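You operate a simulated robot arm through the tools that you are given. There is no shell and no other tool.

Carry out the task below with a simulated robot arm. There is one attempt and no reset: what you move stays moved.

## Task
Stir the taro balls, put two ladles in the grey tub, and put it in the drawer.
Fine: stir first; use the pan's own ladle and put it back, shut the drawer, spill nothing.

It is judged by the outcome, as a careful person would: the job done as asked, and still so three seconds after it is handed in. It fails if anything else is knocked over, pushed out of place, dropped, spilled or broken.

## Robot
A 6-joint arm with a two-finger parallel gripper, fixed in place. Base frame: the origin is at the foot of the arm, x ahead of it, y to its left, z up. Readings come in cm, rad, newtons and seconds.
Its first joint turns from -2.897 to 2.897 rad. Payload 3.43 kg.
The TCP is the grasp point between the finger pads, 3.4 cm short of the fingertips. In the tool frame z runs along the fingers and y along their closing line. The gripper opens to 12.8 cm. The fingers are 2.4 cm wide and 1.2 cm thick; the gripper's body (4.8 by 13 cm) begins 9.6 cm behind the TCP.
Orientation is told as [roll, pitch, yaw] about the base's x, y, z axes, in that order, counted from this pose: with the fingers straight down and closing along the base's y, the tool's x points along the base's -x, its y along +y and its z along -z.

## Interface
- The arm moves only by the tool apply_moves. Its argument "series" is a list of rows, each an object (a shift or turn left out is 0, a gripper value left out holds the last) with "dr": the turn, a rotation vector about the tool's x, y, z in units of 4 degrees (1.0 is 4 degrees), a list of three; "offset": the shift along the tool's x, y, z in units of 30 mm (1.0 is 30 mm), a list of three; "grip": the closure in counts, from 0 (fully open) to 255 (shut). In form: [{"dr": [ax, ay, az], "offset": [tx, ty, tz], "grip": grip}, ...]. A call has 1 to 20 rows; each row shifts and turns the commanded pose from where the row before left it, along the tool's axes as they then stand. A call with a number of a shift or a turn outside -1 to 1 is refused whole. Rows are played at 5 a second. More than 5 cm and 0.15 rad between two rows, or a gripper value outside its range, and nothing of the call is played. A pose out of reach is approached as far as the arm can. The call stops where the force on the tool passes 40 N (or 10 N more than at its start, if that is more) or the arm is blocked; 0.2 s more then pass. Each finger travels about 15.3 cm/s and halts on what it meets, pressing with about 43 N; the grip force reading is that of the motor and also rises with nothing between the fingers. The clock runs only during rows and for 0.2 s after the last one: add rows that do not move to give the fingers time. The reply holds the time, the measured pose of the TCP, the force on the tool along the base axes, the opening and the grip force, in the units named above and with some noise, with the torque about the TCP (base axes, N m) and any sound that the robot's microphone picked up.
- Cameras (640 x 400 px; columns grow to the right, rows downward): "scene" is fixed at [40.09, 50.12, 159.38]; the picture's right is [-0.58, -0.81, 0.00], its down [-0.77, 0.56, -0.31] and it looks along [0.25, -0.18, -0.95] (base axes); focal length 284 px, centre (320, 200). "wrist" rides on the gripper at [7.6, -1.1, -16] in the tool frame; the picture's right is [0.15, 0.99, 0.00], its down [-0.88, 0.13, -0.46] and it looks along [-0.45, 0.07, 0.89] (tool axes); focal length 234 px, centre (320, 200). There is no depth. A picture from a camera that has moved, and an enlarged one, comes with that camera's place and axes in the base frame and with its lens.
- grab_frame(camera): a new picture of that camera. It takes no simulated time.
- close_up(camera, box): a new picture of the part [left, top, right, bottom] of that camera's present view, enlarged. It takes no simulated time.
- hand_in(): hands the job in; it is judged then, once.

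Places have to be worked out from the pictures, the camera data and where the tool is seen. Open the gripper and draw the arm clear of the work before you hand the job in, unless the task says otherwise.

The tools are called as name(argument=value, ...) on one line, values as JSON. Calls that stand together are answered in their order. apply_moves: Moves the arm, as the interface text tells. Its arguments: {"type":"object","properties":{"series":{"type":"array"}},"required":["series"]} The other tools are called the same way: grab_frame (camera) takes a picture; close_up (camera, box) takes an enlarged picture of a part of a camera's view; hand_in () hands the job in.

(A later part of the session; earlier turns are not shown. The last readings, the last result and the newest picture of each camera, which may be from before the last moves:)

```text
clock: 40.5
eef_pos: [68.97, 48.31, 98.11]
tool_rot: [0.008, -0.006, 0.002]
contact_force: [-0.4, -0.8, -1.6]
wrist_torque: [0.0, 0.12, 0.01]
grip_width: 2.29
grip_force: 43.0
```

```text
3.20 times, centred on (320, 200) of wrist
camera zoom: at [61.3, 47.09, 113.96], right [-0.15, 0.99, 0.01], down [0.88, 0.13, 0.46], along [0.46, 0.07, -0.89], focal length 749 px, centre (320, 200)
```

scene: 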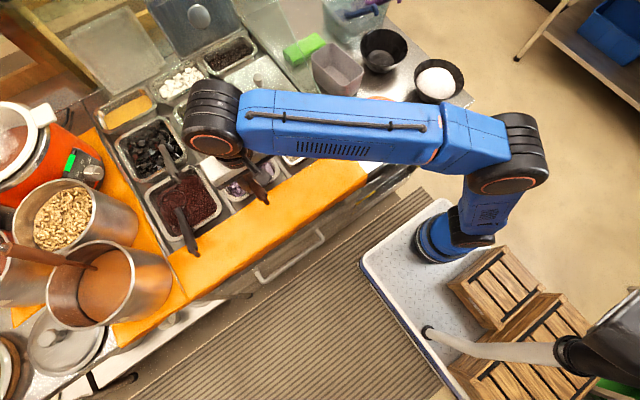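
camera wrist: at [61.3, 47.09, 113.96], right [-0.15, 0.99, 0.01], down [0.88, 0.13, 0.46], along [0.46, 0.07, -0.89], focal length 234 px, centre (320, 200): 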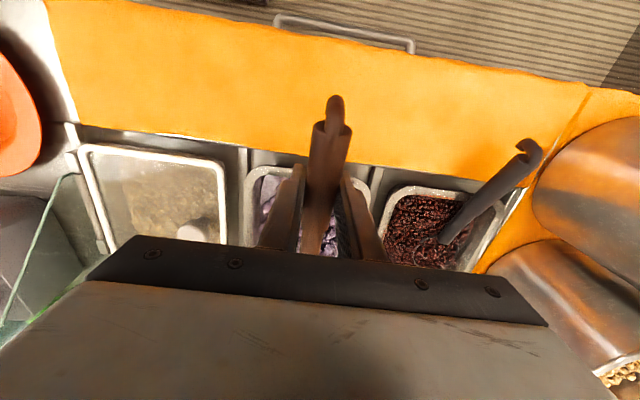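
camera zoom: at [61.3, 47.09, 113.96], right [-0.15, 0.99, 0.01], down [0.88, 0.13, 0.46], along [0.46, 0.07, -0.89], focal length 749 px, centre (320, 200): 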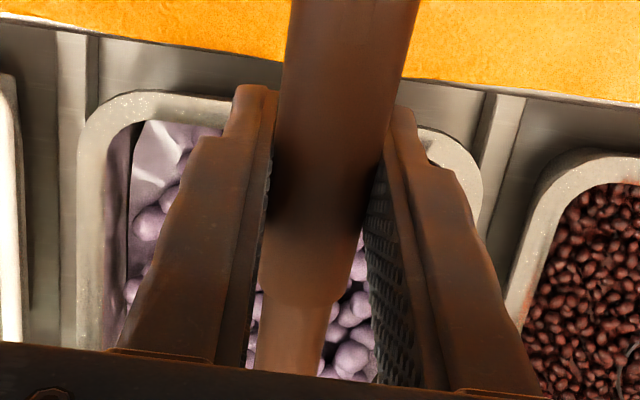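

About 1.3 N on the tool, so the ladle carries something. I'll raise and draw back a little, then travel slowly toward the tub, staying in front of the glass guard, where the scene camera can see the bowl.

apply_moves(series=[{"offset": [0.05, 0, -0.1]}, {"offset": [0.1, 0, -0.17]}, {"offset": [0.15, 0, -0.2]}, {"offset": [0.15, 0, -0.2]}, {"offset": [0.15, 0, -0.2]}, {"offset": [0.15, 0, -0.2]}, {"offset": [0.15, 0, -0.2]}, {"offset": [0.15, 0, -0.2]}, {"offset": [0.15, 0, -0.2]}, {"offset": [0.15, 0, -0.2]}, {"offset": [0.15, 0, -0.2]}, {"offset": [0.15, 0, -0.2]}, {"offset": [0.15, -0.1, -0.15]}, {"offset": [0.15, -0.2, -0.1]}, {"offset": [0.1, -0.3, 0]}, {"offset": [0.1, -0.4, 0]}, {"offset": [0, -0.4, 0]}, {"offset": [0, -0.3, 0]}, {"offset": [0, -0.15, 0]}, {}])

grab_frame(camera="scene")

close_up(camera="scene", box=[180, 60, 380, 220])

```text
clock: 44.7
eef_pos: [62.31, 42.83, 105.5]
tool_rot: [0.007, -0.006, 0.003]
contact_force: [-0.6, -0.1, -1.0]
wrist_torque: [-0.01, 0.11, 0.0]
grip_width: 2.31
grip_force: 42.8
```

```text
taken
```

scene: 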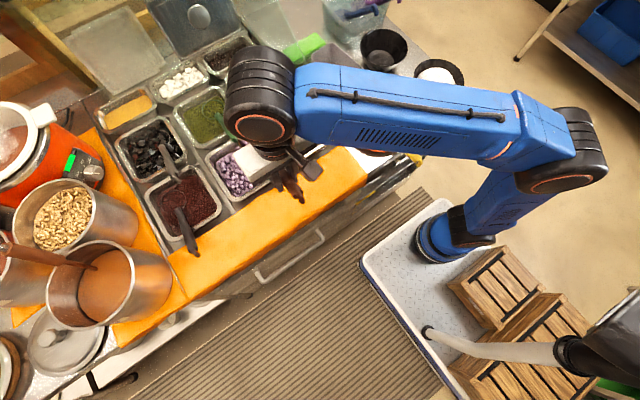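

```text
2.50 times, centred on (280, 140) of scene
camera zoom: at [40.09, 50.12, 159.38], right [-0.58, -0.81, 0.0], down [-0.77, 0.56, -0.31], along [0.25, -0.18, -0.95], focal length 709 px, centre (420, 350)
```

zoom: 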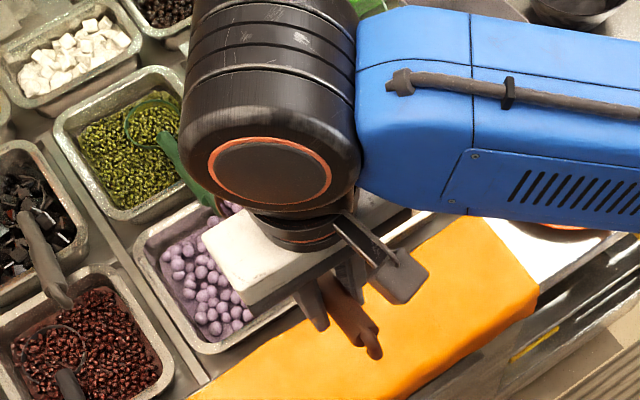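

The pan now shows well-mixed purple taro balls. The bowl is hidden behind the wrist, so I continue slowly along −y at this height toward the tub.

apply_moves(series=[{"offset": [0, -0.2, 0]}, {"offset": [0, -0.35, 0]}, {"offset": [0, -0.45, 0]}, {"offset": [0, -0.5, 0]}, {"offset": [0, -0.5, 0]}, {"offset": [0, -0.5, 0]}, {"offset": [0, -0.5, 0]}, {"offset": [0, -0.5, 0]}, {"offset": [0, -0.5, 0]}, {"offset": [0, -0.5, 0]}, {"offset": [0, -0.5, 0]}, {"offset": [0, -0.5, 0]}, {"offset": [0, -0.5, 0]}, {"offset": [0, -0.5, 0]}, {"offset": [0, -0.5, 0]}, {"offset": [0, -0.5, 0]}, {"offset": [0, -0.45, 0]}, {"offset": [0, -0.3, 0]}, {"offset": [0, -0.15, 0]}, {}])

grab_frame(camera="scene")

grab_frame(camera="wrist")

```text
clock: 48.9
eef_pos: [62.39, 17.52, 105.3]
tool_rot: [0.006, -0.007, 0.001]
contact_force: [0.3, 0.5, -1.2]
wrist_torque: [0.05, 0.05, -0.01]
grip_width: 2.32
grip_force: 42.9
```

```text
taken
```

scene: 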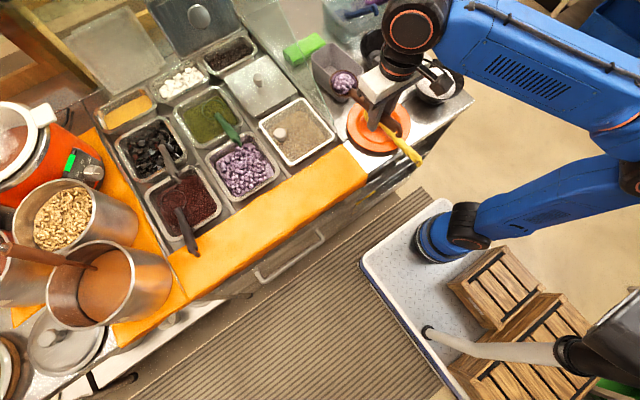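

```text
taken
camera wrist: at [54.83, 16.18, 121.27], right [-0.15, 0.99, 0.01], down [0.88, 0.13, 0.46], along [0.46, 0.07, -0.89], focal length 234 px, centre (320, 200)
```

wrist: 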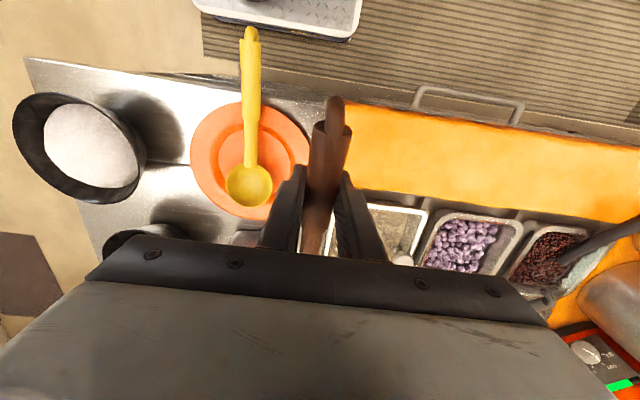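

The bowl is now visible near the tub. I'll zoom in on it to see how full and level it is, and check the pan for a complete stir.

close_up(camera="scene", box=[300, 40, 400, 120])

close_up(camera="scene", box=[190, 120, 300, 210])

close_up(camera="wrist", box=[400, 180, 560, 290])

```text
5.00 times, centred on (350, 80) of scene
camera zoom: at [40.09, 50.12, 159.38], right [-0.58, -0.81, 0.0], down [-0.77, 0.56, -0.31], along [0.25, -0.18, -0.95], focal length 1417 px, centre (170, 800)
```

zoom: 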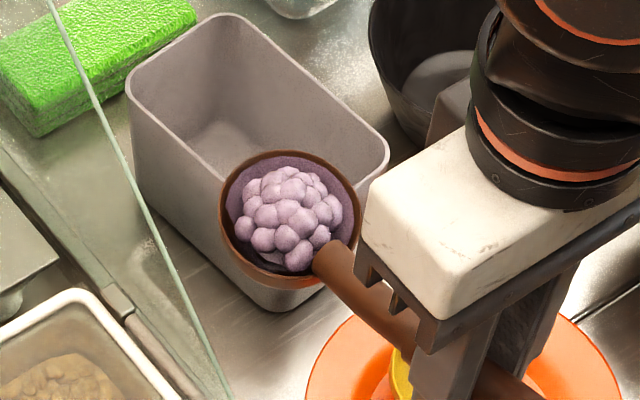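

```text
4.44 times, centred on (245, 165) of scene
camera zoom: at [40.09, 50.12, 159.38], right [-0.58, -0.81, 0.0], down [-0.77, 0.56, -0.31], along [0.25, -0.18, -0.95], focal length 1260 px, centre (653, 356)
```

zoom: 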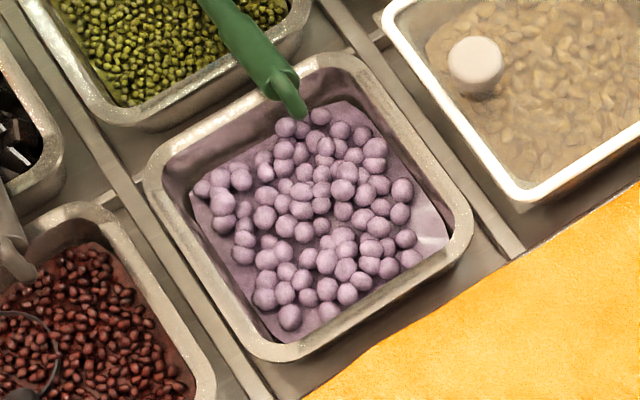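

```text
3.64 times, centred on (480, 235) of wrist
camera zoom: at [54.83, 16.18, 121.27], right [-0.15, 0.99, 0.01], down [0.88, 0.13, 0.46], along [0.46, 0.07, -0.89], focal length 852 px, centre (-262, 73)
```

zoom: 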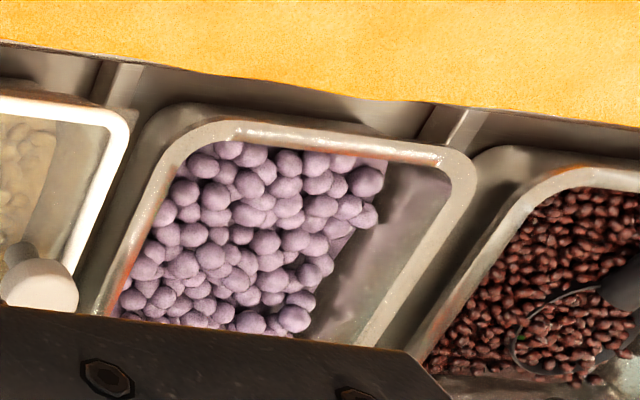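

The ladle is heaped full and the pan is fully mixed. The bowl has tilted back ~12° in the grip (bowl centre ≈ TCP + (13, 0, −1.8)), and the tub rim re-triangulates to z ≈ 93.3, x 81.5–95, y ≈ 4.5–13. I'll move the bowl over the tub at low speed.

apply_moves(series=[{"offset": [-0.08, -0.08, 0]}, {"offset": [-0.15, -0.15, 0.03]}, {"offset": [-0.22, -0.2, 0.08]}, {"offset": [-0.24, -0.21, 0.08]}, {"offset": [-0.24, -0.21, 0.08]}, {"offset": [-0.24, -0.21, 0.08]}, {"offset": [-0.24, -0.21, 0.08]}, {"offset": [-0.24, -0.21, 0.08]}, {"offset": [-0.24, -0.21, 0.08]}, {"offset": [-0.24, -0.21, 0.08]}, {"offset": [-0.24, -0.21, 0.08]}, {"offset": [-0.24, -0.21, 0.08]}, {"offset": [-0.24, -0.21, 0.08]}, {"offset": [-0.24, -0.21, 0.08]}, {"offset": [-0.24, -0.21, 0.08]}, {"offset": [-0.24, -0.21, 0.08]}, {"offset": [-0.24, -0.21, 0.08]}, {"offset": [-0.2, -0.15, 0.05]}, {"offset": [-0.15, -0.1, 0.03]}, {"offset": [-0.05, -0.05, 0]}])

grab_frame(camera="scene")

close_up(camera="scene", box=[290, 20, 410, 120])

```text
clock: 53.1
eef_pos: [75.21, 6.7, 101.46]
tool_rot: [0.009, -0.007, 0.002]
contact_force: [0.2, 0.1, -1.4]
wrist_torque: [-0.02, 0.08, -0.02]
grip_width: 2.3
grip_force: 43.2
```

```text
taken
```

scene: 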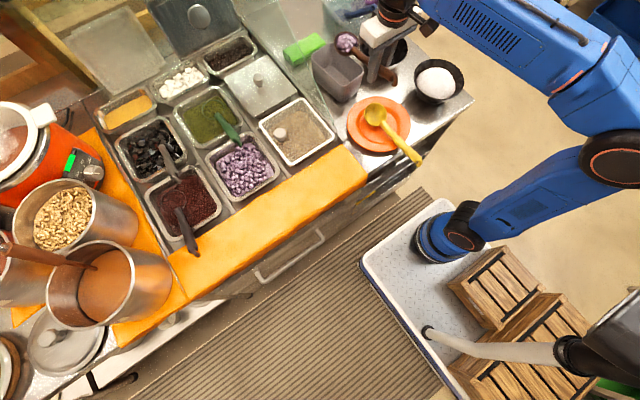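

```text
4.00 times, centred on (350, 70) of scene
camera zoom: at [40.09, 50.12, 159.38], right [-0.58, -0.81, 0.0], down [-0.77, 0.56, -0.31], along [0.25, -0.18, -0.95], focal length 1134 px, centre (200, 720)
```

zoom: 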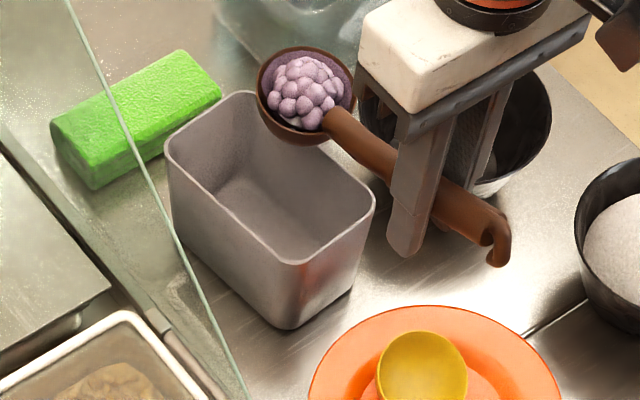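

The view is clear: bowl centre ≈ (87.9, 6.7, 99.6) over the tub (centre ≈ (88.4, 8.9), rim z 93.3). I start the pour by rolling the ladle about its handle so it opens toward +y, keeping its pouring lip above the tub's middle.

apply_moves(series=[{"offset": [0, -0.053, 0.11], "dr": [1, 0, 0]}, {"offset": [0, -0.046, 0.113], "dr": [1, 0, 0]}, {"offset": [0, -0.037, 0.116], "dr": [1, 0, 0]}, {"offset": [0, -0.029, 0.119], "dr": [1, 0, 0]}, {"offset": [0, -0.021, 0.12], "dr": [1, 0, 0]}, {"offset": [0, 0.031, -0.011], "dr": [1, 0, 0]}, {"offset": [0, 0.03, -0.014], "dr": [1, 0, 0]}])

close_up(camera="scene", box=[290, 20, 410, 120])

```text
clock: 54.7
eef_pos: [75.25, 6.02, 99.91]
tool_rot: [-0.484, -0.008, 0.001]
contact_force: [0.0, 0.0, -0.5]
wrist_torque: [0.01, 0.07, 0.0]
grip_width: 2.34
grip_force: 43.5
```

```text
4.00 times, centred on (350, 70) of scene
camera zoom: at [40.09, 50.12, 159.38], right [-0.58, -0.81, 0.0], down [-0.77, 0.56, -0.31], along [0.25, -0.18, -0.95], focal length 1134 px, centre (200, 720)
```

zoom: 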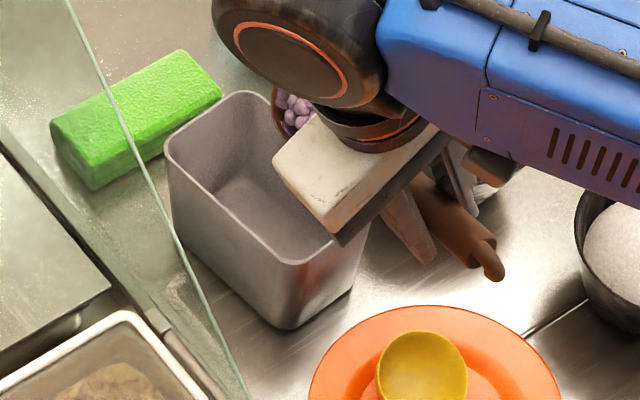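

Balls are still in the bowl at −28°. Continuing the roll in small steps.

apply_moves(series=[{"offset": [0, 0.029, -0.016], "dr": [1, 0, 0]}, {"offset": [0, 0.079, -0.049], "dr": [1, 0, 0]}, {"offset": [0, 0.0755, -0.055], "dr": [1, 0, 0]}, {"offset": [0, 0.0715, -0.06], "dr": [1, 0, 0]}, {"offset": [0, 0.067, -0.065], "dr": [1, 0, 0]}])

close_up(camera="scene", box=[290, 20, 410, 120])

grab_frame(camera="wrist")

```text
clock: 55.9
eef_pos: [75.12, 7.25, 99.88]
tool_rot: [-0.832, -0.006, 0.0]
contact_force: [0.6, -0.5, -0.6]
wrist_torque: [0.04, 0.11, 0.01]
grip_width: 2.33
grip_force: 43.0
```

```text
4.00 times, centred on (350, 70) of scene
camera zoom: at [40.09, 50.12, 159.38], right [-0.58, -0.81, 0.0], down [-0.77, 0.56, -0.31], along [0.25, -0.18, -0.95], focal length 1134 px, centre (200, 720)
```

zoom: 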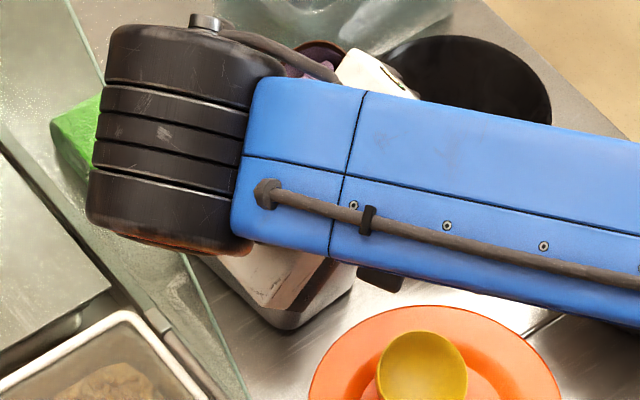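

```text
taken
camera wrist: at [67.49, 18.17, 111.38], right [-0.14, 0.67, -0.73], down [0.88, 0.43, 0.22], along [0.46, -0.61, -0.65], focal length 234 px, centre (320, 200)
```

wrist: 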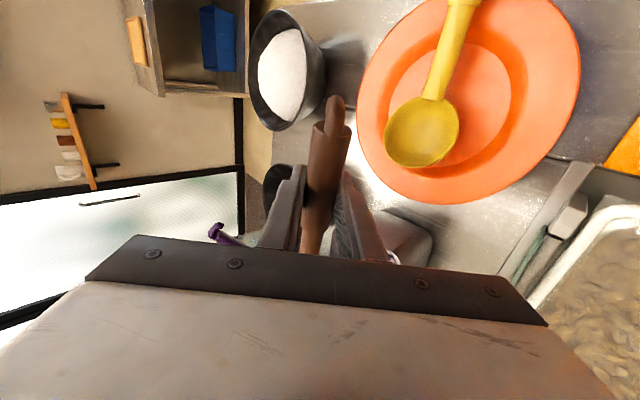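

No contact and the wrist stays clear of the glass. I continue rolling to about −76°, still tracking the lip over the tub.

apply_moves(series=[{"offset": [0, 0.067, -0.074], "dr": [1, 0, 0]}, {"offset": [0, 0.062, -0.079], "dr": [1, 0, 0]}, {"offset": [0, 0.056, -0.083], "dr": [1, 0, 0]}, {"offset": [0, 0.05, -0.087], "dr": [1, 0, 0]}, {"offset": [0, 0.044, -0.09], "dr": [1, 0, 0]}, {"offset": [0, 0.041, -0.102], "dr": [1, 0, 0]}, {"offset": [0, 0.034, -0.105], "dr": [1, 0, 0]}])

grab_frame(camera="scene")

grab_frame(camera="wrist")

```text
clock: 57.5
eef_pos: [77.38, 4.72, 95.73]
tool_rot: [-1.317, -0.011, 0.009]
contact_force: [-6.4, 3.8, 11.6]
wrist_torque: [1.84, -0.11, 1.08]
grip_width: 2.3
grip_force: 42.9
out of reach, approached as far as the arm can: row 4, 5, 6, 7
```

```text
taken
```

scene: 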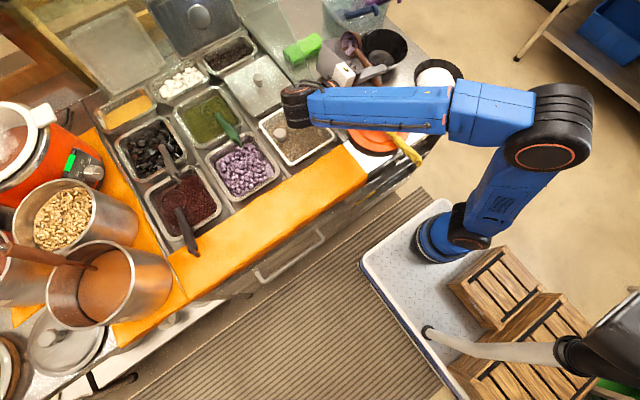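

```text
taken
camera wrist: at [69.66, 19.77, 100.7], right [-0.14, 0.25, -0.96], down [0.88, 0.48, 0.0], along [0.46, -0.84, -0.28], focal length 234 px, centre (320, 200)
```

wrist: 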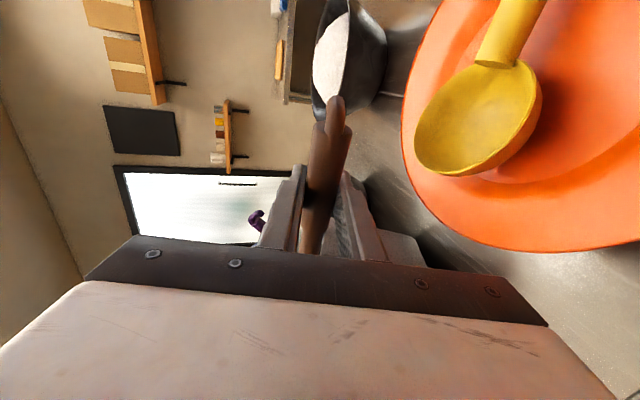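

The arm ran out of reach and drifted down/−y with 12 N of contact. I'll zoom in at once to see what is touching.

close_up(camera="scene", box=[290, 20, 410, 120])

close_up(camera="wrist", box=[240, 80, 480, 280])

```text
4.00 times, centred on (350, 70) of scene
camera zoom: at [40.09, 50.12, 159.38], right [-0.58, -0.81, 0.0], down [-0.77, 0.56, -0.31], along [0.25, -0.18, -0.95], focal length 1134 px, centre (200, 720)
```

zoom: 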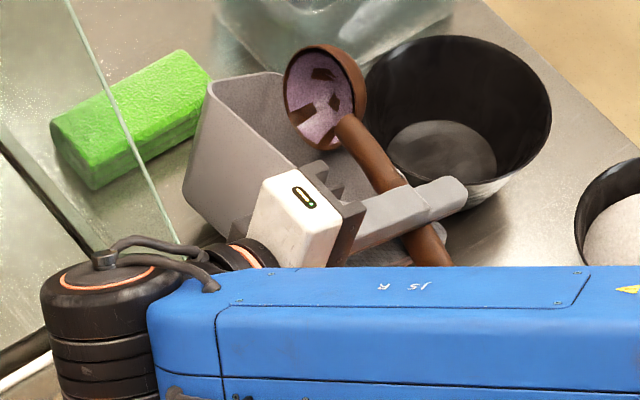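

```text
2.00 times, centred on (360, 180) of wrist
camera zoom: at [69.66, 19.77, 100.7], right [-0.14, 0.25, -0.96], down [0.88, 0.48, 0.0], along [0.46, -0.84, -0.28], focal length 468 px, centre (240, 240)
```

zoom: 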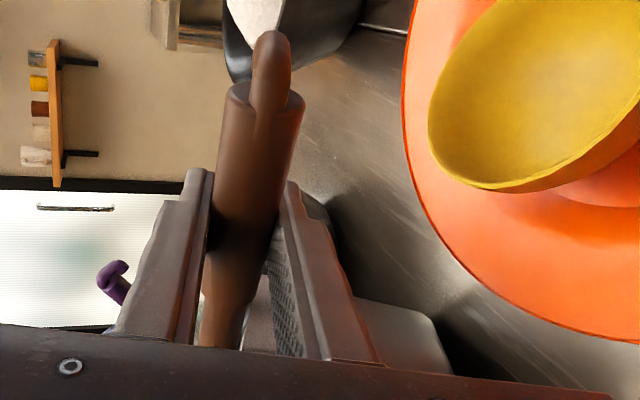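

The balls have left the ladle, but the wrist seems to be resting on the glass edge and the tub has been nudged about 5 cm toward −y. I'll back off gently: up and away from the glass while rolling back a little.

apply_moves(series=[{"offset": [0.2, -0.3, -0.08], "dr": [-1, 0, 0]}, {"offset": [0.2, -0.3, -0.12], "dr": [-1, 0, 0]}])

close_up(camera="scene", box=[290, 20, 410, 120])

```text
clock: 58.1
eef_pos: [76.26, 4.79, 97.48]
tool_rot: [-1.18, -0.004, 0.001]
contact_force: [-0.3, 1.1, -0.1]
wrist_torque: [-0.05, 0.03, -0.01]
grip_width: 2.33
grip_force: 43.3
```

```text
4.00 times, centred on (350, 70) of scene
camera zoom: at [40.09, 50.12, 159.38], right [-0.58, -0.81, 0.0], down [-0.77, 0.56, -0.31], along [0.25, -0.18, -0.95], focal length 1134 px, centre (200, 720)
```

zoom: 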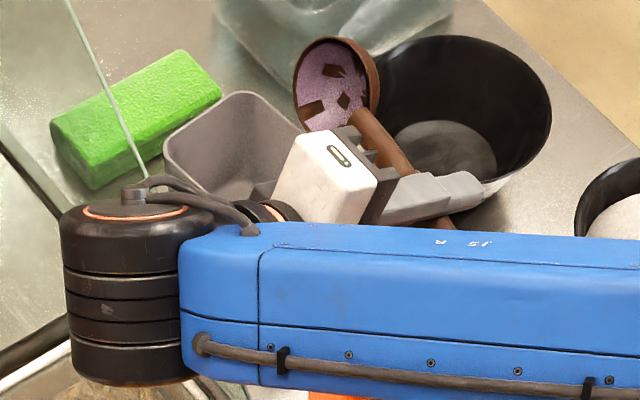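

Contact is gone, and the tub is back in its original place — it had only been tipped and settled. I continue rolling back upright while rising, then inspect tub contents and surroundings.

apply_moves(series=[{"offset": [0.133, -0.154, -0.064], "dr": [-1, 0, 0]}, {"offset": [0.133, -0.149, -0.074], "dr": [-1, 0, 0]}, {"offset": [0.133, -0.144, -0.084], "dr": [-1, 0, 0]}, {"offset": [0.133, -0.138, -0.094], "dr": [-1, 0, 0]}, {"offset": [0.133, -0.131, -0.104], "dr": [-1, 0, 0]}, {"offset": [0.133, -0.123, -0.112], "dr": [-1, 0, 0]}, {"offset": [0.133, -0.115, -0.121], "dr": [-1, 0, 0]}, {"offset": [0.133, -0.106, -0.128], "dr": [-1, 0, 0]}, {"dr": [-1, 0, 0]}, {"dr": [-1, 0, 0]}, {"dr": [-1, 0, 0]}, {"dr": [-1, 0, 0]}, {"dr": [-1, 0, 0]}, {"dr": [-1, 0, 0]}, {"dr": [-1, 0, 0]}, {"dr": [-1, 0, 0]}, {"dr": [-1, 0, 0]}])

grab_frame(camera="scene")

close_up(camera="scene", box=[290, 20, 410, 120])

grab_frame(camera="wrist")

```text
clock: 61.7
eef_pos: [73.04, 4.69, 101.43]
tool_rot: [0.009, -0.008, 0.002]
contact_force: [0.1, -0.3, -0.1]
wrist_torque: [0.0, 0.05, 0.0]
grip_width: 2.33
grip_force: 43.0
```

```text
taken
```

scene: 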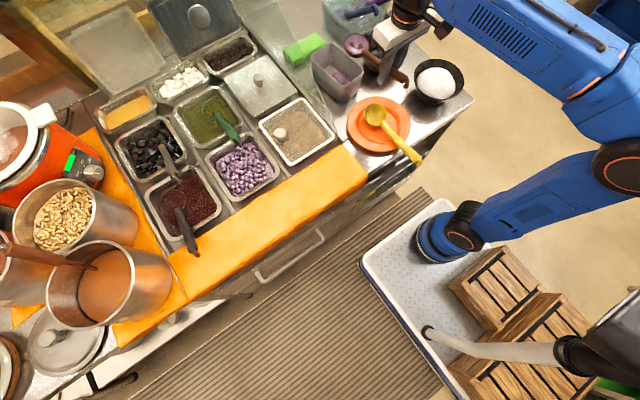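

```text
4.00 times, centred on (350, 70) of scene
camera zoom: at [40.09, 50.12, 159.38], right [-0.58, -0.81, 0.0], down [-0.77, 0.56, -0.31], along [0.25, -0.18, -0.95], focal length 1134 px, centre (200, 720)
```

zoom: 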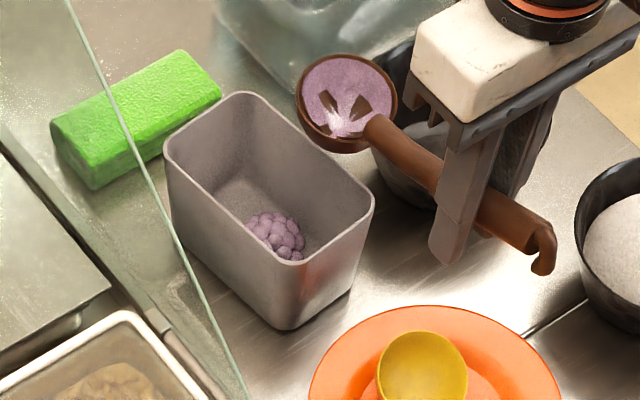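

```text
taken
camera wrist: at [65.41, 3.37, 117.27], right [-0.15, 0.99, 0.01], down [0.88, 0.13, 0.46], along [0.46, 0.07, -0.89], focal length 234 px, centre (320, 200)
```

wrist: 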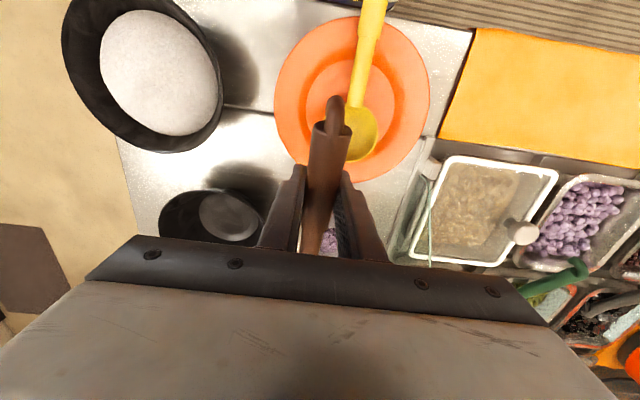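

The first ladleful is in the tub, the tub is in its place, and the ladle is empty. I'll check the surroundings for any stray balls before going back.

close_up(camera="wrist", box=[130, 130, 450, 270])

close_up(camera="scene", box=[320, 0, 480, 130])

```text
2.00 times, centred on (290, 200) of wrist
camera zoom: at [65.41, 3.37, 117.27], right [-0.15, 0.99, 0.01], down [0.88, 0.13, 0.46], along [0.46, 0.07, -0.89], focal length 468 px, centre (380, 200)
```

zoom: 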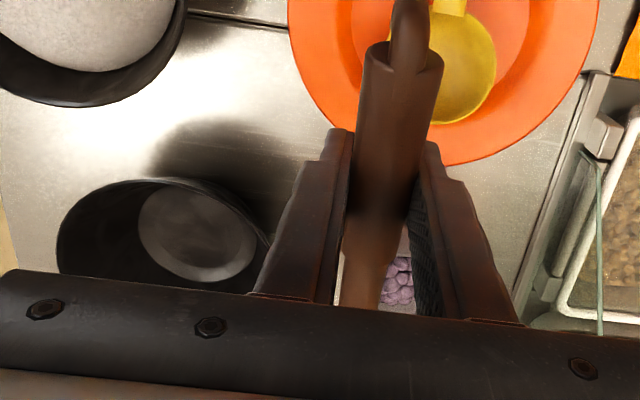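

```text
3.08 times, centred on (400, 65) of scene
camera zoom: at [40.09, 50.12, 159.38], right [-0.58, -0.81, 0.0], down [-0.77, 0.56, -0.31], along [0.25, -0.18, -0.95], focal length 872 px, centre (74, 615)
```

zoom: 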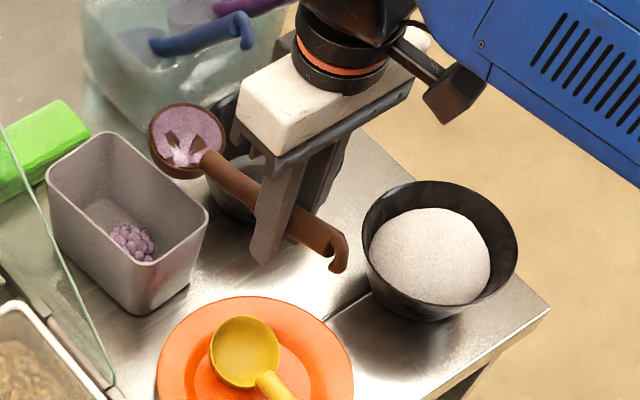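

No stray balls anywhere. Going back for the second ladleful: retreat in x (clear of the glass), rise, and traverse to the taro pan.

apply_moves(series=[{"offset": [0.5, 0, -0.2]}, {"offset": [0.8, 0, -0.3]}, {"offset": [0.9, 0, -0.3]}, {"offset": [0.9, 0.1, -0.3]}, {"offset": [0.5, 0.4, -0.1]}, {"offset": [0, 0.8, 0]}, {"offset": [0, 0.9, 0]}, {"offset": [0, 0.9, 0]}, {"offset": [0, 0.9, 0]}, {"offset": [0, 0.9, 0]}, {"offset": [0, 0.9, 0]}, {"offset": [0, 0.9, 0]}, {"offset": [0, 0.9, 0]}, {"offset": [0, 0.9, 0]}, {"offset": [0, 0.9, 0]}, {"offset": [0, 0.9, 0]}, {"offset": [0, 0.9, 0]}, {"offset": [0, 0.9, 0]}, {"offset": [0, 0.9, 0]}, {"offset": [0, 0.6, 0]}])

grab_frame(camera="wrist")

grab_frame(camera="scene")

```text
clock: 65.9
eef_pos: [62.1, 45.5, 105.23]
tool_rot: [0.007, -0.01, -0.002]
contact_force: [-0.2, 0.2, -0.5]
wrist_torque: [0.01, 0.03, 0.0]
grip_width: 2.34
grip_force: 43.2
```

```text
taken
camera wrist: at [54.43, 44.13, 121.09], right [-0.15, 0.99, 0.01], down [0.88, 0.13, 0.46], along [0.46, 0.07, -0.89], focal length 234 px, centre (320, 200)
```

wrist: 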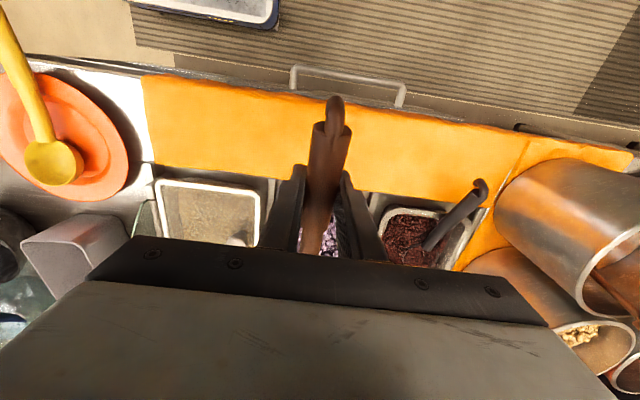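

```text
taken
```

scene: 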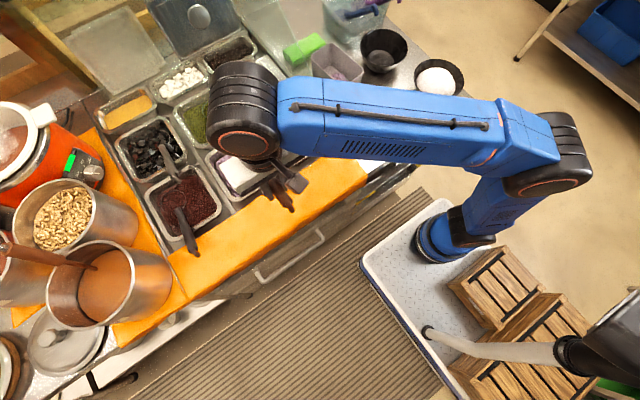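

Now I lower the ladle into the pan for scoop two, allowing for its ~13° turn in the grip (tool pitch 24° gives ladle pitch ~11°). First get pitched and positioned above the pan, then down to the surface.

apply_moves(series=[{"offset": [-0.267, 0.143, 0.2], "dr": [0, 1, 0]}, {"offset": [-0.28, 0.143, 0.181], "dr": [0, 1, 0]}, {"offset": [-0.292, 0.143, 0.161], "dr": [0, 1, 0]}, {"offset": [-0.302, 0.143, 0.14], "dr": [0, 1, 0]}, {"offset": [-0.312, 0.143, 0.119], "dr": [0, 1, 0]}, {"offset": [-0.319, 0.143, 0.097], "dr": [0, 1, 0]}, {"offset": [-0.26, 0, 0.407]}, {"offset": [-0.26, 0, 0.407]}, {"offset": [-0.26, 0, 0.407]}, {"offset": [-0.26, 0, 0.407]}, {}])

grab_frame(camera="wrist")

close_up(camera="scene", box=[180, 110, 320, 220])

```text
clock: 68.3
eef_pos: [67.72, 48.04, 95.54]
tool_rot: [0.006, 0.412, 0.004]
contact_force: [0.0, -0.4, -0.5]
wrist_torque: [0.0, 0.04, 0.02]
grip_width: 2.34
grip_force: 43.0
out of reach, approached as far as the arm can: row 6
```

```text
taken
camera wrist: at [67.16, 46.71, 113.21], right [-0.14, 0.99, 0.07], down [0.99, 0.13, 0.07], along [0.06, 0.07, -1.0], focal length 234 px, centre (320, 200)
```

wrist: 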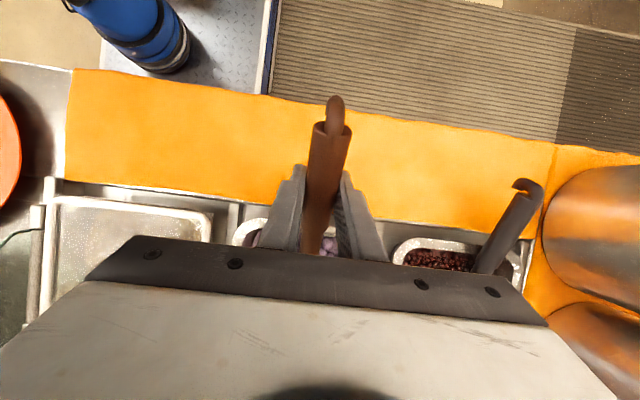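

```text
3.64 times, centred on (250, 165) of scene
camera zoom: at [40.09, 50.12, 159.38], right [-0.58, -0.81, 0.0], down [-0.77, 0.56, -0.31], along [0.25, -0.18, -0.95], focal length 1031 px, centre (574, 327)
```

zoom: 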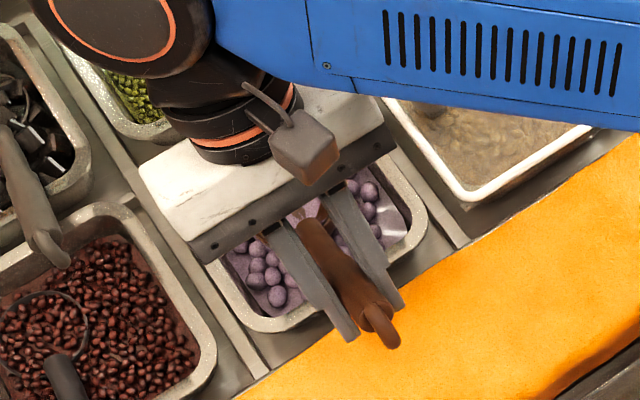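

All clear at (67.7, 48.0, 95.5). Now dip in and push the bowl forward under the balls, staying above the pan floor.

apply_moves(series=[{"offset": [-0.162, 0, 0.232]}, {"offset": [-0.162, 0, 0.232]}, {"offset": [-0.162, 0, 0.232]}, {"offset": [-0.237, 0, 0.062]}, {"offset": [-0.237, 0, 0.062]}, {"offset": [-0.237, 0, 0.062]}, {"offset": [-0.237, 0, 0.062]}, {"offset": [-0.237, 0, 0.062]}, {}])

```text
clock: 70.3
eef_pos: [70.92, 48.09, 90.56]
tool_rot: [0.007, 0.412, 0.004]
contact_force: [-4.0, 1.1, 9.0]
wrist_torque: [0.07, -0.93, 0.08]
grip_width: 2.34
grip_force: 43.3
```

Again some upward contact at the bowl (9 N). I'll raise 0.7 cm to release it, then level.

apply_moves(series=[{"offset": [0.047, 0, -0.107]}, {"offset": [0.047, 0, -0.107]}, {}])

close_up(camera="wrist", box=[220, 90, 420, 280])

```text
clock: 71.1
eef_pos: [70.92, 48.02, 91.29]
tool_rot: [0.009, 0.411, 0.003]
contact_force: [-0.2, 0.8, -1.1]
wrist_torque: [-0.03, 0.1, 0.01]
grip_width: 2.32
grip_force: 42.8
```

```text
2.11 times, centred on (320, 185) of wrist
camera zoom: at [70.52, 46.78, 109.0], right [-0.14, 0.99, 0.07], down [0.99, 0.13, 0.07], along [0.06, 0.07, -1.0], focal length 493 px, centre (320, 232)
```

zoom: 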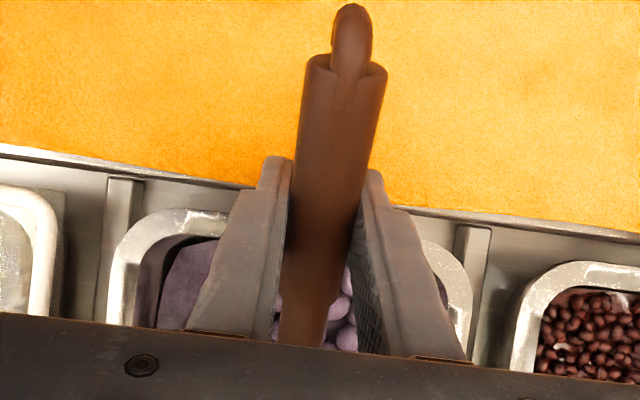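

The ladle turned a little more in the grip (~18° total), so a tool pitch of ~19° now holds the bowl level. I'll level and lift slowly.

apply_moves(series=[{"dr": [0, -1, 0]}, {"offset": [0.04, 0, -0.11]}, {"offset": [0.04, 0, -0.11]}, {"offset": [0.045, 0, -0.13]}, {"offset": [0.045, 0, -0.13]}, {"offset": [0.055, 0, -0.157]}, {"offset": [0.055, 0, -0.157]}, {"offset": [0.055, 0, -0.157]}, {"offset": [0.055, 0, -0.157]}, {"offset": [0.055, 0, -0.157]}, {"offset": [0.1, 0, -0.15]}, {"offset": [0.15, 0, -0.13]}, {"offset": [0.213, 0, -0.1]}, {"offset": [0.213, 0, -0.1]}, {"offset": [0.213, 0, -0.1]}, {"offset": [0.213, 0, -0.1]}, {"offset": [0.15, 0, -0.1]}, {}, {}])

grab_frame(camera="wrist")

grab_frame(camera="scene")

```text
clock: 75.1
eef_pos: [68.28, 48.05, 98.82]
tool_rot: [0.008, 0.342, 0.005]
contact_force: [-0.6, -0.2, -1.2]
wrist_torque: [0.0, 0.07, 0.01]
grip_width: 2.29
grip_force: 42.9
```

```text
taken
camera wrist: at [66.6, 46.72, 116.41], right [-0.14, 0.99, 0.06], down [0.98, 0.13, 0.14], along [0.13, 0.07, -0.99], focal length 234 px, centre (320, 200)
```

wrist: 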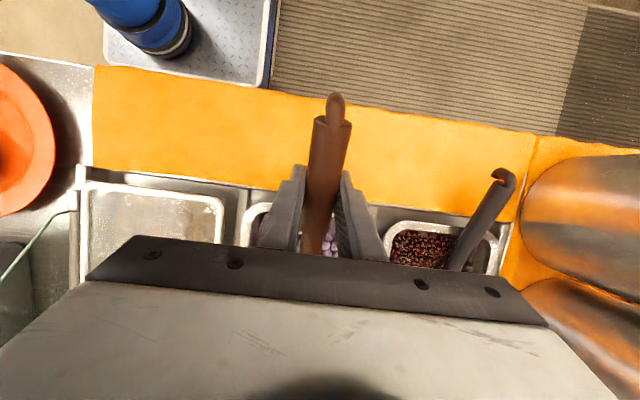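

```text
taken
```

scene: 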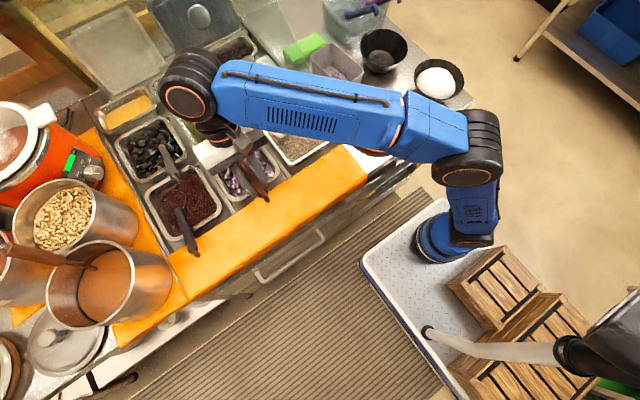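

Load reading (−1.2 N) again matches a full ladle. Rising and drawing back, then traversing slowly as before.

apply_moves(series=[{"offset": [0.1, 0, -0.05]}, {"offset": [0.18, 0, -0.085]}, {"offset": [0.225, 0, -0.105]}, {"offset": [0.225, 0, -0.105]}, {"offset": [0.225, 0, -0.105]}, {"offset": [0.225, 0, -0.105]}, {"offset": [0.225, 0, -0.105]}, {"offset": [0.225, 0, -0.105]}, {"offset": [0.225, 0, -0.105]}, {"offset": [0.225, 0, -0.105]}, {"offset": [0.225, 0, -0.105]}, {"offset": [0.225, -0.1, -0.105]}, {"offset": [0.15, -0.25, -0.05]}, {"offset": [0, -0.4, 0]}, {"offset": [0, -0.5, 0]}, {"offset": [0, -0.5, 0]}, {"offset": [0, -0.5, 0]}, {"offset": [0, -0.5, 0]}, {"offset": [0, -0.5, 0]}, {"offset": [0, -0.5, 0]}])

apply_moves(series=[{"offset": [0, -0.5, 0]}, {"offset": [0, -0.5, 0]}, {"offset": [0, -0.5, 0]}, {"offset": [0, -0.5, 0]}, {"offset": [0, -0.5, 0]}, {"offset": [0, -0.5, 0]}, {"offset": [0, -0.5, 0]}, {"offset": [0, -0.5, 0]}, {"offset": [0, -0.5, 0]}, {"offset": [0, -0.5, 0]}, {"offset": [0, -0.5, 0]}, {"offset": [0, -0.4, 0]}, {"offset": [0, -0.25, 0]}, {"offset": [0, -0.1, 0]}, {}])

grab_frame(camera="scene")

close_up(camera="scene", box=[290, 40, 410, 140])

```text
clock: 79.3
eef_pos: [61.85, 36.8, 104.89]
tool_rot: [0.01, 0.341, 0.005]
contact_force: [1.2, -0.2, -1.0]
wrist_torque: [-0.01, 0.11, 0.01]
grip_width: 2.32
grip_force: 43.1
```

```text
clock: 82.5
eef_pos: [61.97, 18.03, 104.76]
tool_rot: [0.006, 0.339, 0.003]
contact_force: [-0.4, -0.3, -1.1]
wrist_torque: [-0.04, 0.08, 0.0]
grip_width: 2.33
grip_force: 43.3
```

```text
taken
```

scene: 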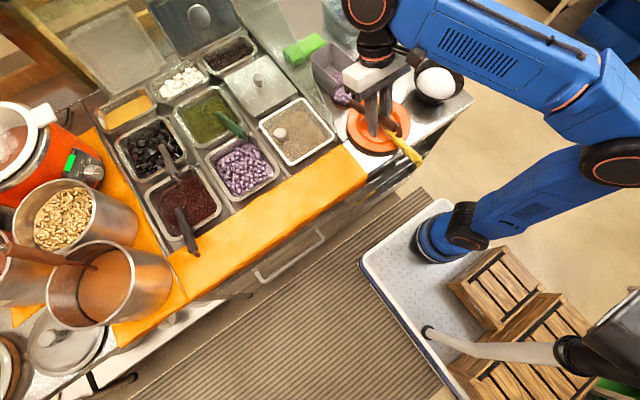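

```text
4.00 times, centred on (350, 90) of scene
camera zoom: at [40.09, 50.12, 159.38], right [-0.58, -0.81, 0.0], down [-0.77, 0.56, -0.31], along [0.25, -0.18, -0.95], focal length 1134 px, centre (200, 640)
```

zoom: 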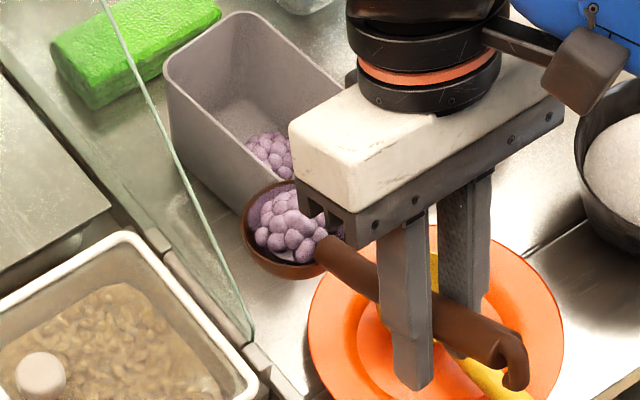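

The ladle holds another good heap and is level. For this pour I'll yaw the ladle 45° while moving over the tub, so that tipping swings the hand toward the open area over the plate, away from the glass.

apply_moves(series=[{"offset": [-0.148, -0.156, -0.046], "dr": [0.093, 0, -0.262]}, {"offset": [-0.254, -0.279, -0.078], "dr": [0.163, 0, -0.459]}, {"offset": [-0.35, -0.411, -0.107], "dr": [0.233, 0, -0.655]}, {"offset": [-0.33, -0.428, -0.1], "dr": [0.233, 0, -0.655]}, {"offset": [-0.311, -0.444, -0.093], "dr": [0.233, 0, -0.655]}, {"offset": [-0.29, -0.46, -0.086], "dr": [0.233, 0, -0.655]}, {"offset": [-0.268, -0.474, -0.078], "dr": [0.233, 0, -0.655]}, {"offset": [-0.246, -0.487, -0.07], "dr": [0.233, 0, -0.655]}, {"offset": [-0.224, -0.499, -0.062], "dr": [0.233, 0, -0.655]}, {"offset": [-0.201, -0.509, -0.054], "dr": [0.233, 0, -0.655]}])

close_up(camera="scene", box=[290, 20, 410, 120])

```text
clock: 84.7
eef_pos: [72.5, 7.3, 102.81]
tool_rot: [0.006, 0.334, 0.446]
contact_force: [-0.3, -0.4, -0.4]
wrist_torque: [-0.03, 0.06, -0.02]
grip_width: 2.33
grip_force: 42.7
out of reach, approached as far as the arm can: row 4, 5, 7
```

```text
4.00 times, centred on (350, 70) of scene
camera zoom: at [40.09, 50.12, 159.38], right [-0.58, -0.81, 0.0], down [-0.77, 0.56, -0.31], along [0.25, -0.18, -0.95], focal length 1134 px, centre (200, 720)
```

zoom: 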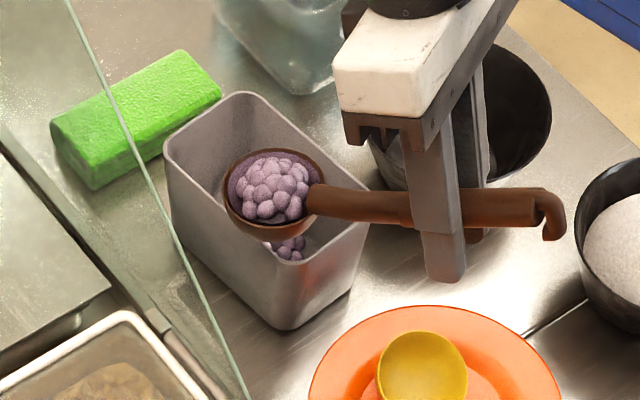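

The bowl is over the tub's near-side rim at z ≈ 97, a bit lower than planned (some rows were clipped). I'll raise 1.6 cm before continuing.

apply_moves(series=[{"offset": [0.06, 0, -0.165]}, {"offset": [0.06, 0, -0.165]}, {"offset": [0.06, 0, -0.165]}])

```text
clock: 85.5
eef_pos: [72.44, 7.26, 102.74]
tool_rot: [0.006, 0.335, 0.445]
contact_force: [-0.5, 0.2, -0.5]
wrist_torque: [-0.05, 0.05, -0.01]
grip_width: 2.33
grip_force: 43.2
out of reach, approached as far as the arm can: row 1, 2, 3
```

Height is limited here by the pitched wrist. Tilting the tool back 8° raises the bowl ~1.8 cm instead (the first load was carried safely at a larger tilt).

apply_moves(series=[{"dr": [0, -0.7, 0]}, {"dr": [0, -0.7, 0]}, {"dr": [0, -0.6, 0]}, {"offset": [0.03, 0, -0.15]}, {"offset": [0.03, 0, -0.15]}])

close_up(camera="scene", box=[290, 20, 410, 120])

```text
clock: 86.7
eef_pos: [72.37, 7.36, 103.65]
tool_rot: [0.005, 0.199, 0.445]
contact_force: [0.0, -0.3, -0.4]
wrist_torque: [-0.04, 0.07, -0.03]
grip_width: 2.29
grip_force: 43.2
```

```text
4.00 times, centred on (350, 70) of scene
camera zoom: at [40.09, 50.12, 159.38], right [-0.58, -0.81, 0.0], down [-0.77, 0.56, -0.31], along [0.25, -0.18, -0.95], focal length 1134 px, centre (200, 720)
```

zoom: 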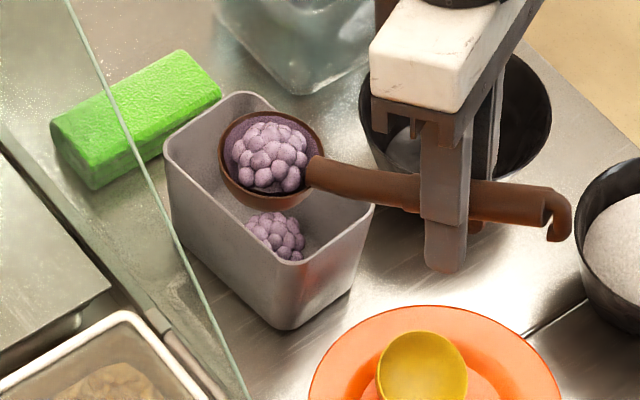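

Better: bowl now ~3 cm above the rim. Continuing the move to bring the bowl over the tub's middle with the yaw going to 45°.

apply_moves(series=[{"offset": [-0.058, -0.234, -0.012], "dr": [0.06, 0, -0.299]}, {"offset": [-0.107, -0.47, -0.022], "dr": [0.12, 0, -0.598]}, {"offset": [-0.087, -0.474, -0.017], "dr": [0.12, 0, -0.598]}, {"offset": [-0.067, -0.477, -0.014], "dr": [0.12, 0, -0.598]}, {"offset": [-0.047, -0.48, -0.01], "dr": [0.12, 0, -0.598]}, {"offset": [-0.027, -0.482, -0.005], "dr": [0.12, 0, -0.598]}, {"offset": [-0.007, -0.482, -0.001], "dr": [0.12, 0, -0.598]}, {"offset": [0.014, -0.482, 0.003], "dr": [0.12, 0, -0.598]}, {"offset": [0.017, -0.24, 0.003], "dr": [0.06, 0, -0.299]}, {}])

close_up(camera="scene", box=[290, 20, 410, 120])

grab_frame(camera="scene")

```text
clock: 88.9
eef_pos: [79.78, -1.64, 103.49]
tool_rot: [0.008, 0.197, 0.784]
contact_force: [-0.2, 0.6, -1.6]
wrist_torque: [-0.03, 0.06, -0.03]
grip_width: 2.3
grip_force: 42.7
```

```text
4.00 times, centred on (350, 70) of scene
camera zoom: at [40.09, 50.12, 159.38], right [-0.58, -0.81, 0.0], down [-0.77, 0.56, -0.31], along [0.25, -0.18, -0.95], focal length 1134 px, centre (200, 720)
```

zoom: 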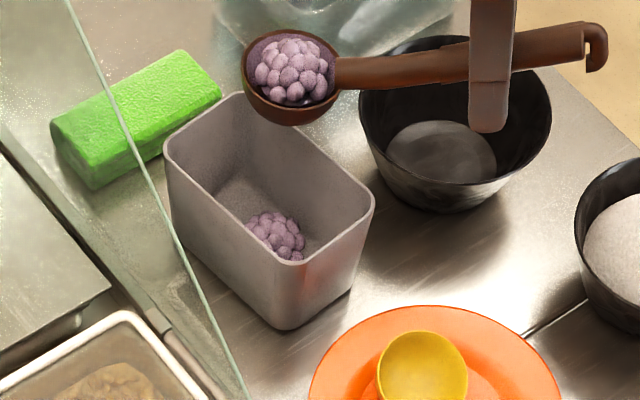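

```text
taken
```

scene: 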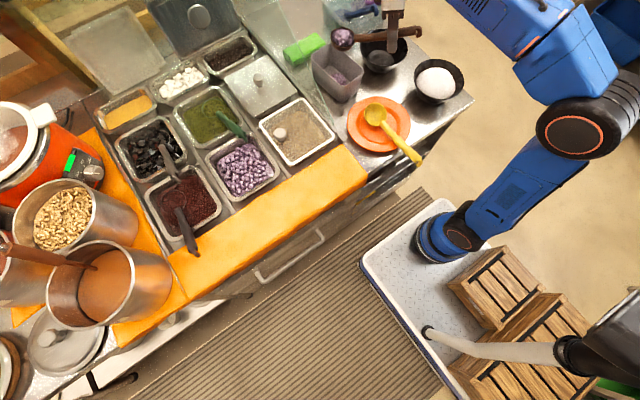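

The bowl hangs over the tub's inner half at ≈ (89.4, 7.1, 99.8). Now I tip it: rolling about the handle (opening toward −x/+y), easing toward the tub's centre and slightly down.

apply_moves(series=[{"offset": [-0.027, 0.02, 0.037], "dr": [1, 0, 0]}, {"offset": [-0.027, 0.022, 0.036], "dr": [1, 0, 0]}, {"offset": [-0.027, 0.025, 0.034], "dr": [1, 0, 0]}, {"offset": [-0.027, 0.027, 0.032], "dr": [1, 0, 0]}, {"offset": [-0.027, 0.029, 0.03], "dr": [1, 0, 0]}, {"offset": [-0.027, 0.031, 0.028], "dr": [1, 0, 0]}, {"offset": [-0.027, 0.033, 0.026], "dr": [1, 0, 0]}, {"offset": [-0.027, 0.035, 0.024], "dr": [1, 0, 0]}])

close_up(camera="scene", box=[290, 20, 410, 120])

```text
clock: 90.7
eef_pos: [79.84, -0.88, 102.61]
tool_rot: [-0.555, 0.196, 0.783]
contact_force: [0.4, -0.8, -1.2]
wrist_torque: [-0.06, 0.06, 0.02]
grip_width: 2.3
grip_force: 43.1
```

```text
4.00 times, centred on (350, 70) of scene
camera zoom: at [40.09, 50.12, 159.38], right [-0.58, -0.81, 0.0], down [-0.77, 0.56, -0.31], along [0.25, -0.18, -0.95], focal length 1134 px, centre (200, 720)
```

zoom: 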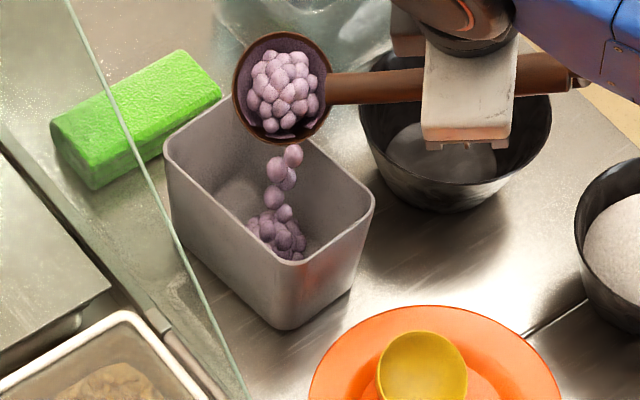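

Balls are dropping straight into the tub. Continuing to tip gradually.

apply_moves(series=[{"offset": [-0.027, 0.036, 0.021], "dr": [1, 0, 0]}, {"offset": [-0.027, 0.038, 0.018], "dr": [1, 0, 0]}, {"offset": [-0.027, 0.039, 0.016], "dr": [1, 0, 0]}, {"offset": [-0.027, 0.04, 0.013], "dr": [1, 0, 0]}, {"offset": [-0.01, 0.02, -0.025], "dr": [1, 0, 0]}, {"offset": [-0.01, 0.018, -0.026], "dr": [1, 0, 0]}, {"offset": [-0.01, 0.016, -0.028], "dr": [1, 0, 0]}, {"offset": [-0.01, 0.014, -0.029], "dr": [1, 0, 0]}])

close_up(camera="scene", box=[290, 20, 410, 120])

```text
clock: 92.5
eef_pos: [79.59, -0.4, 102.2]
tool_rot: [-1.111, 0.197, 0.786]
contact_force: [-0.7, 0.2, -1.2]
wrist_torque: [-0.05, 0.02, 0.01]
grip_width: 2.31
grip_force: 42.8
```

```text
4.00 times, centred on (350, 70) of scene
camera zoom: at [40.09, 50.12, 159.38], right [-0.58, -0.81, 0.0], down [-0.77, 0.56, -0.31], along [0.25, -0.18, -0.95], focal length 1134 px, centre (200, 720)
```

zoom: 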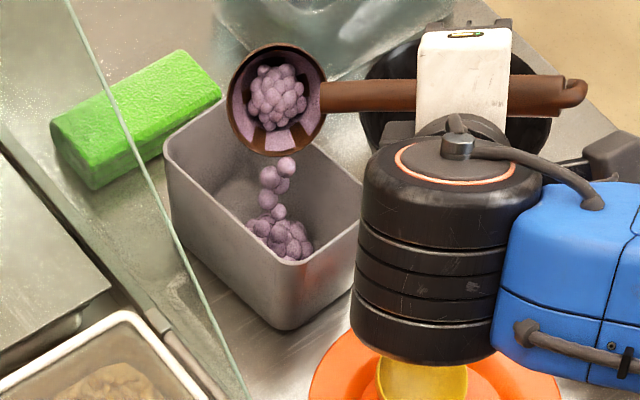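

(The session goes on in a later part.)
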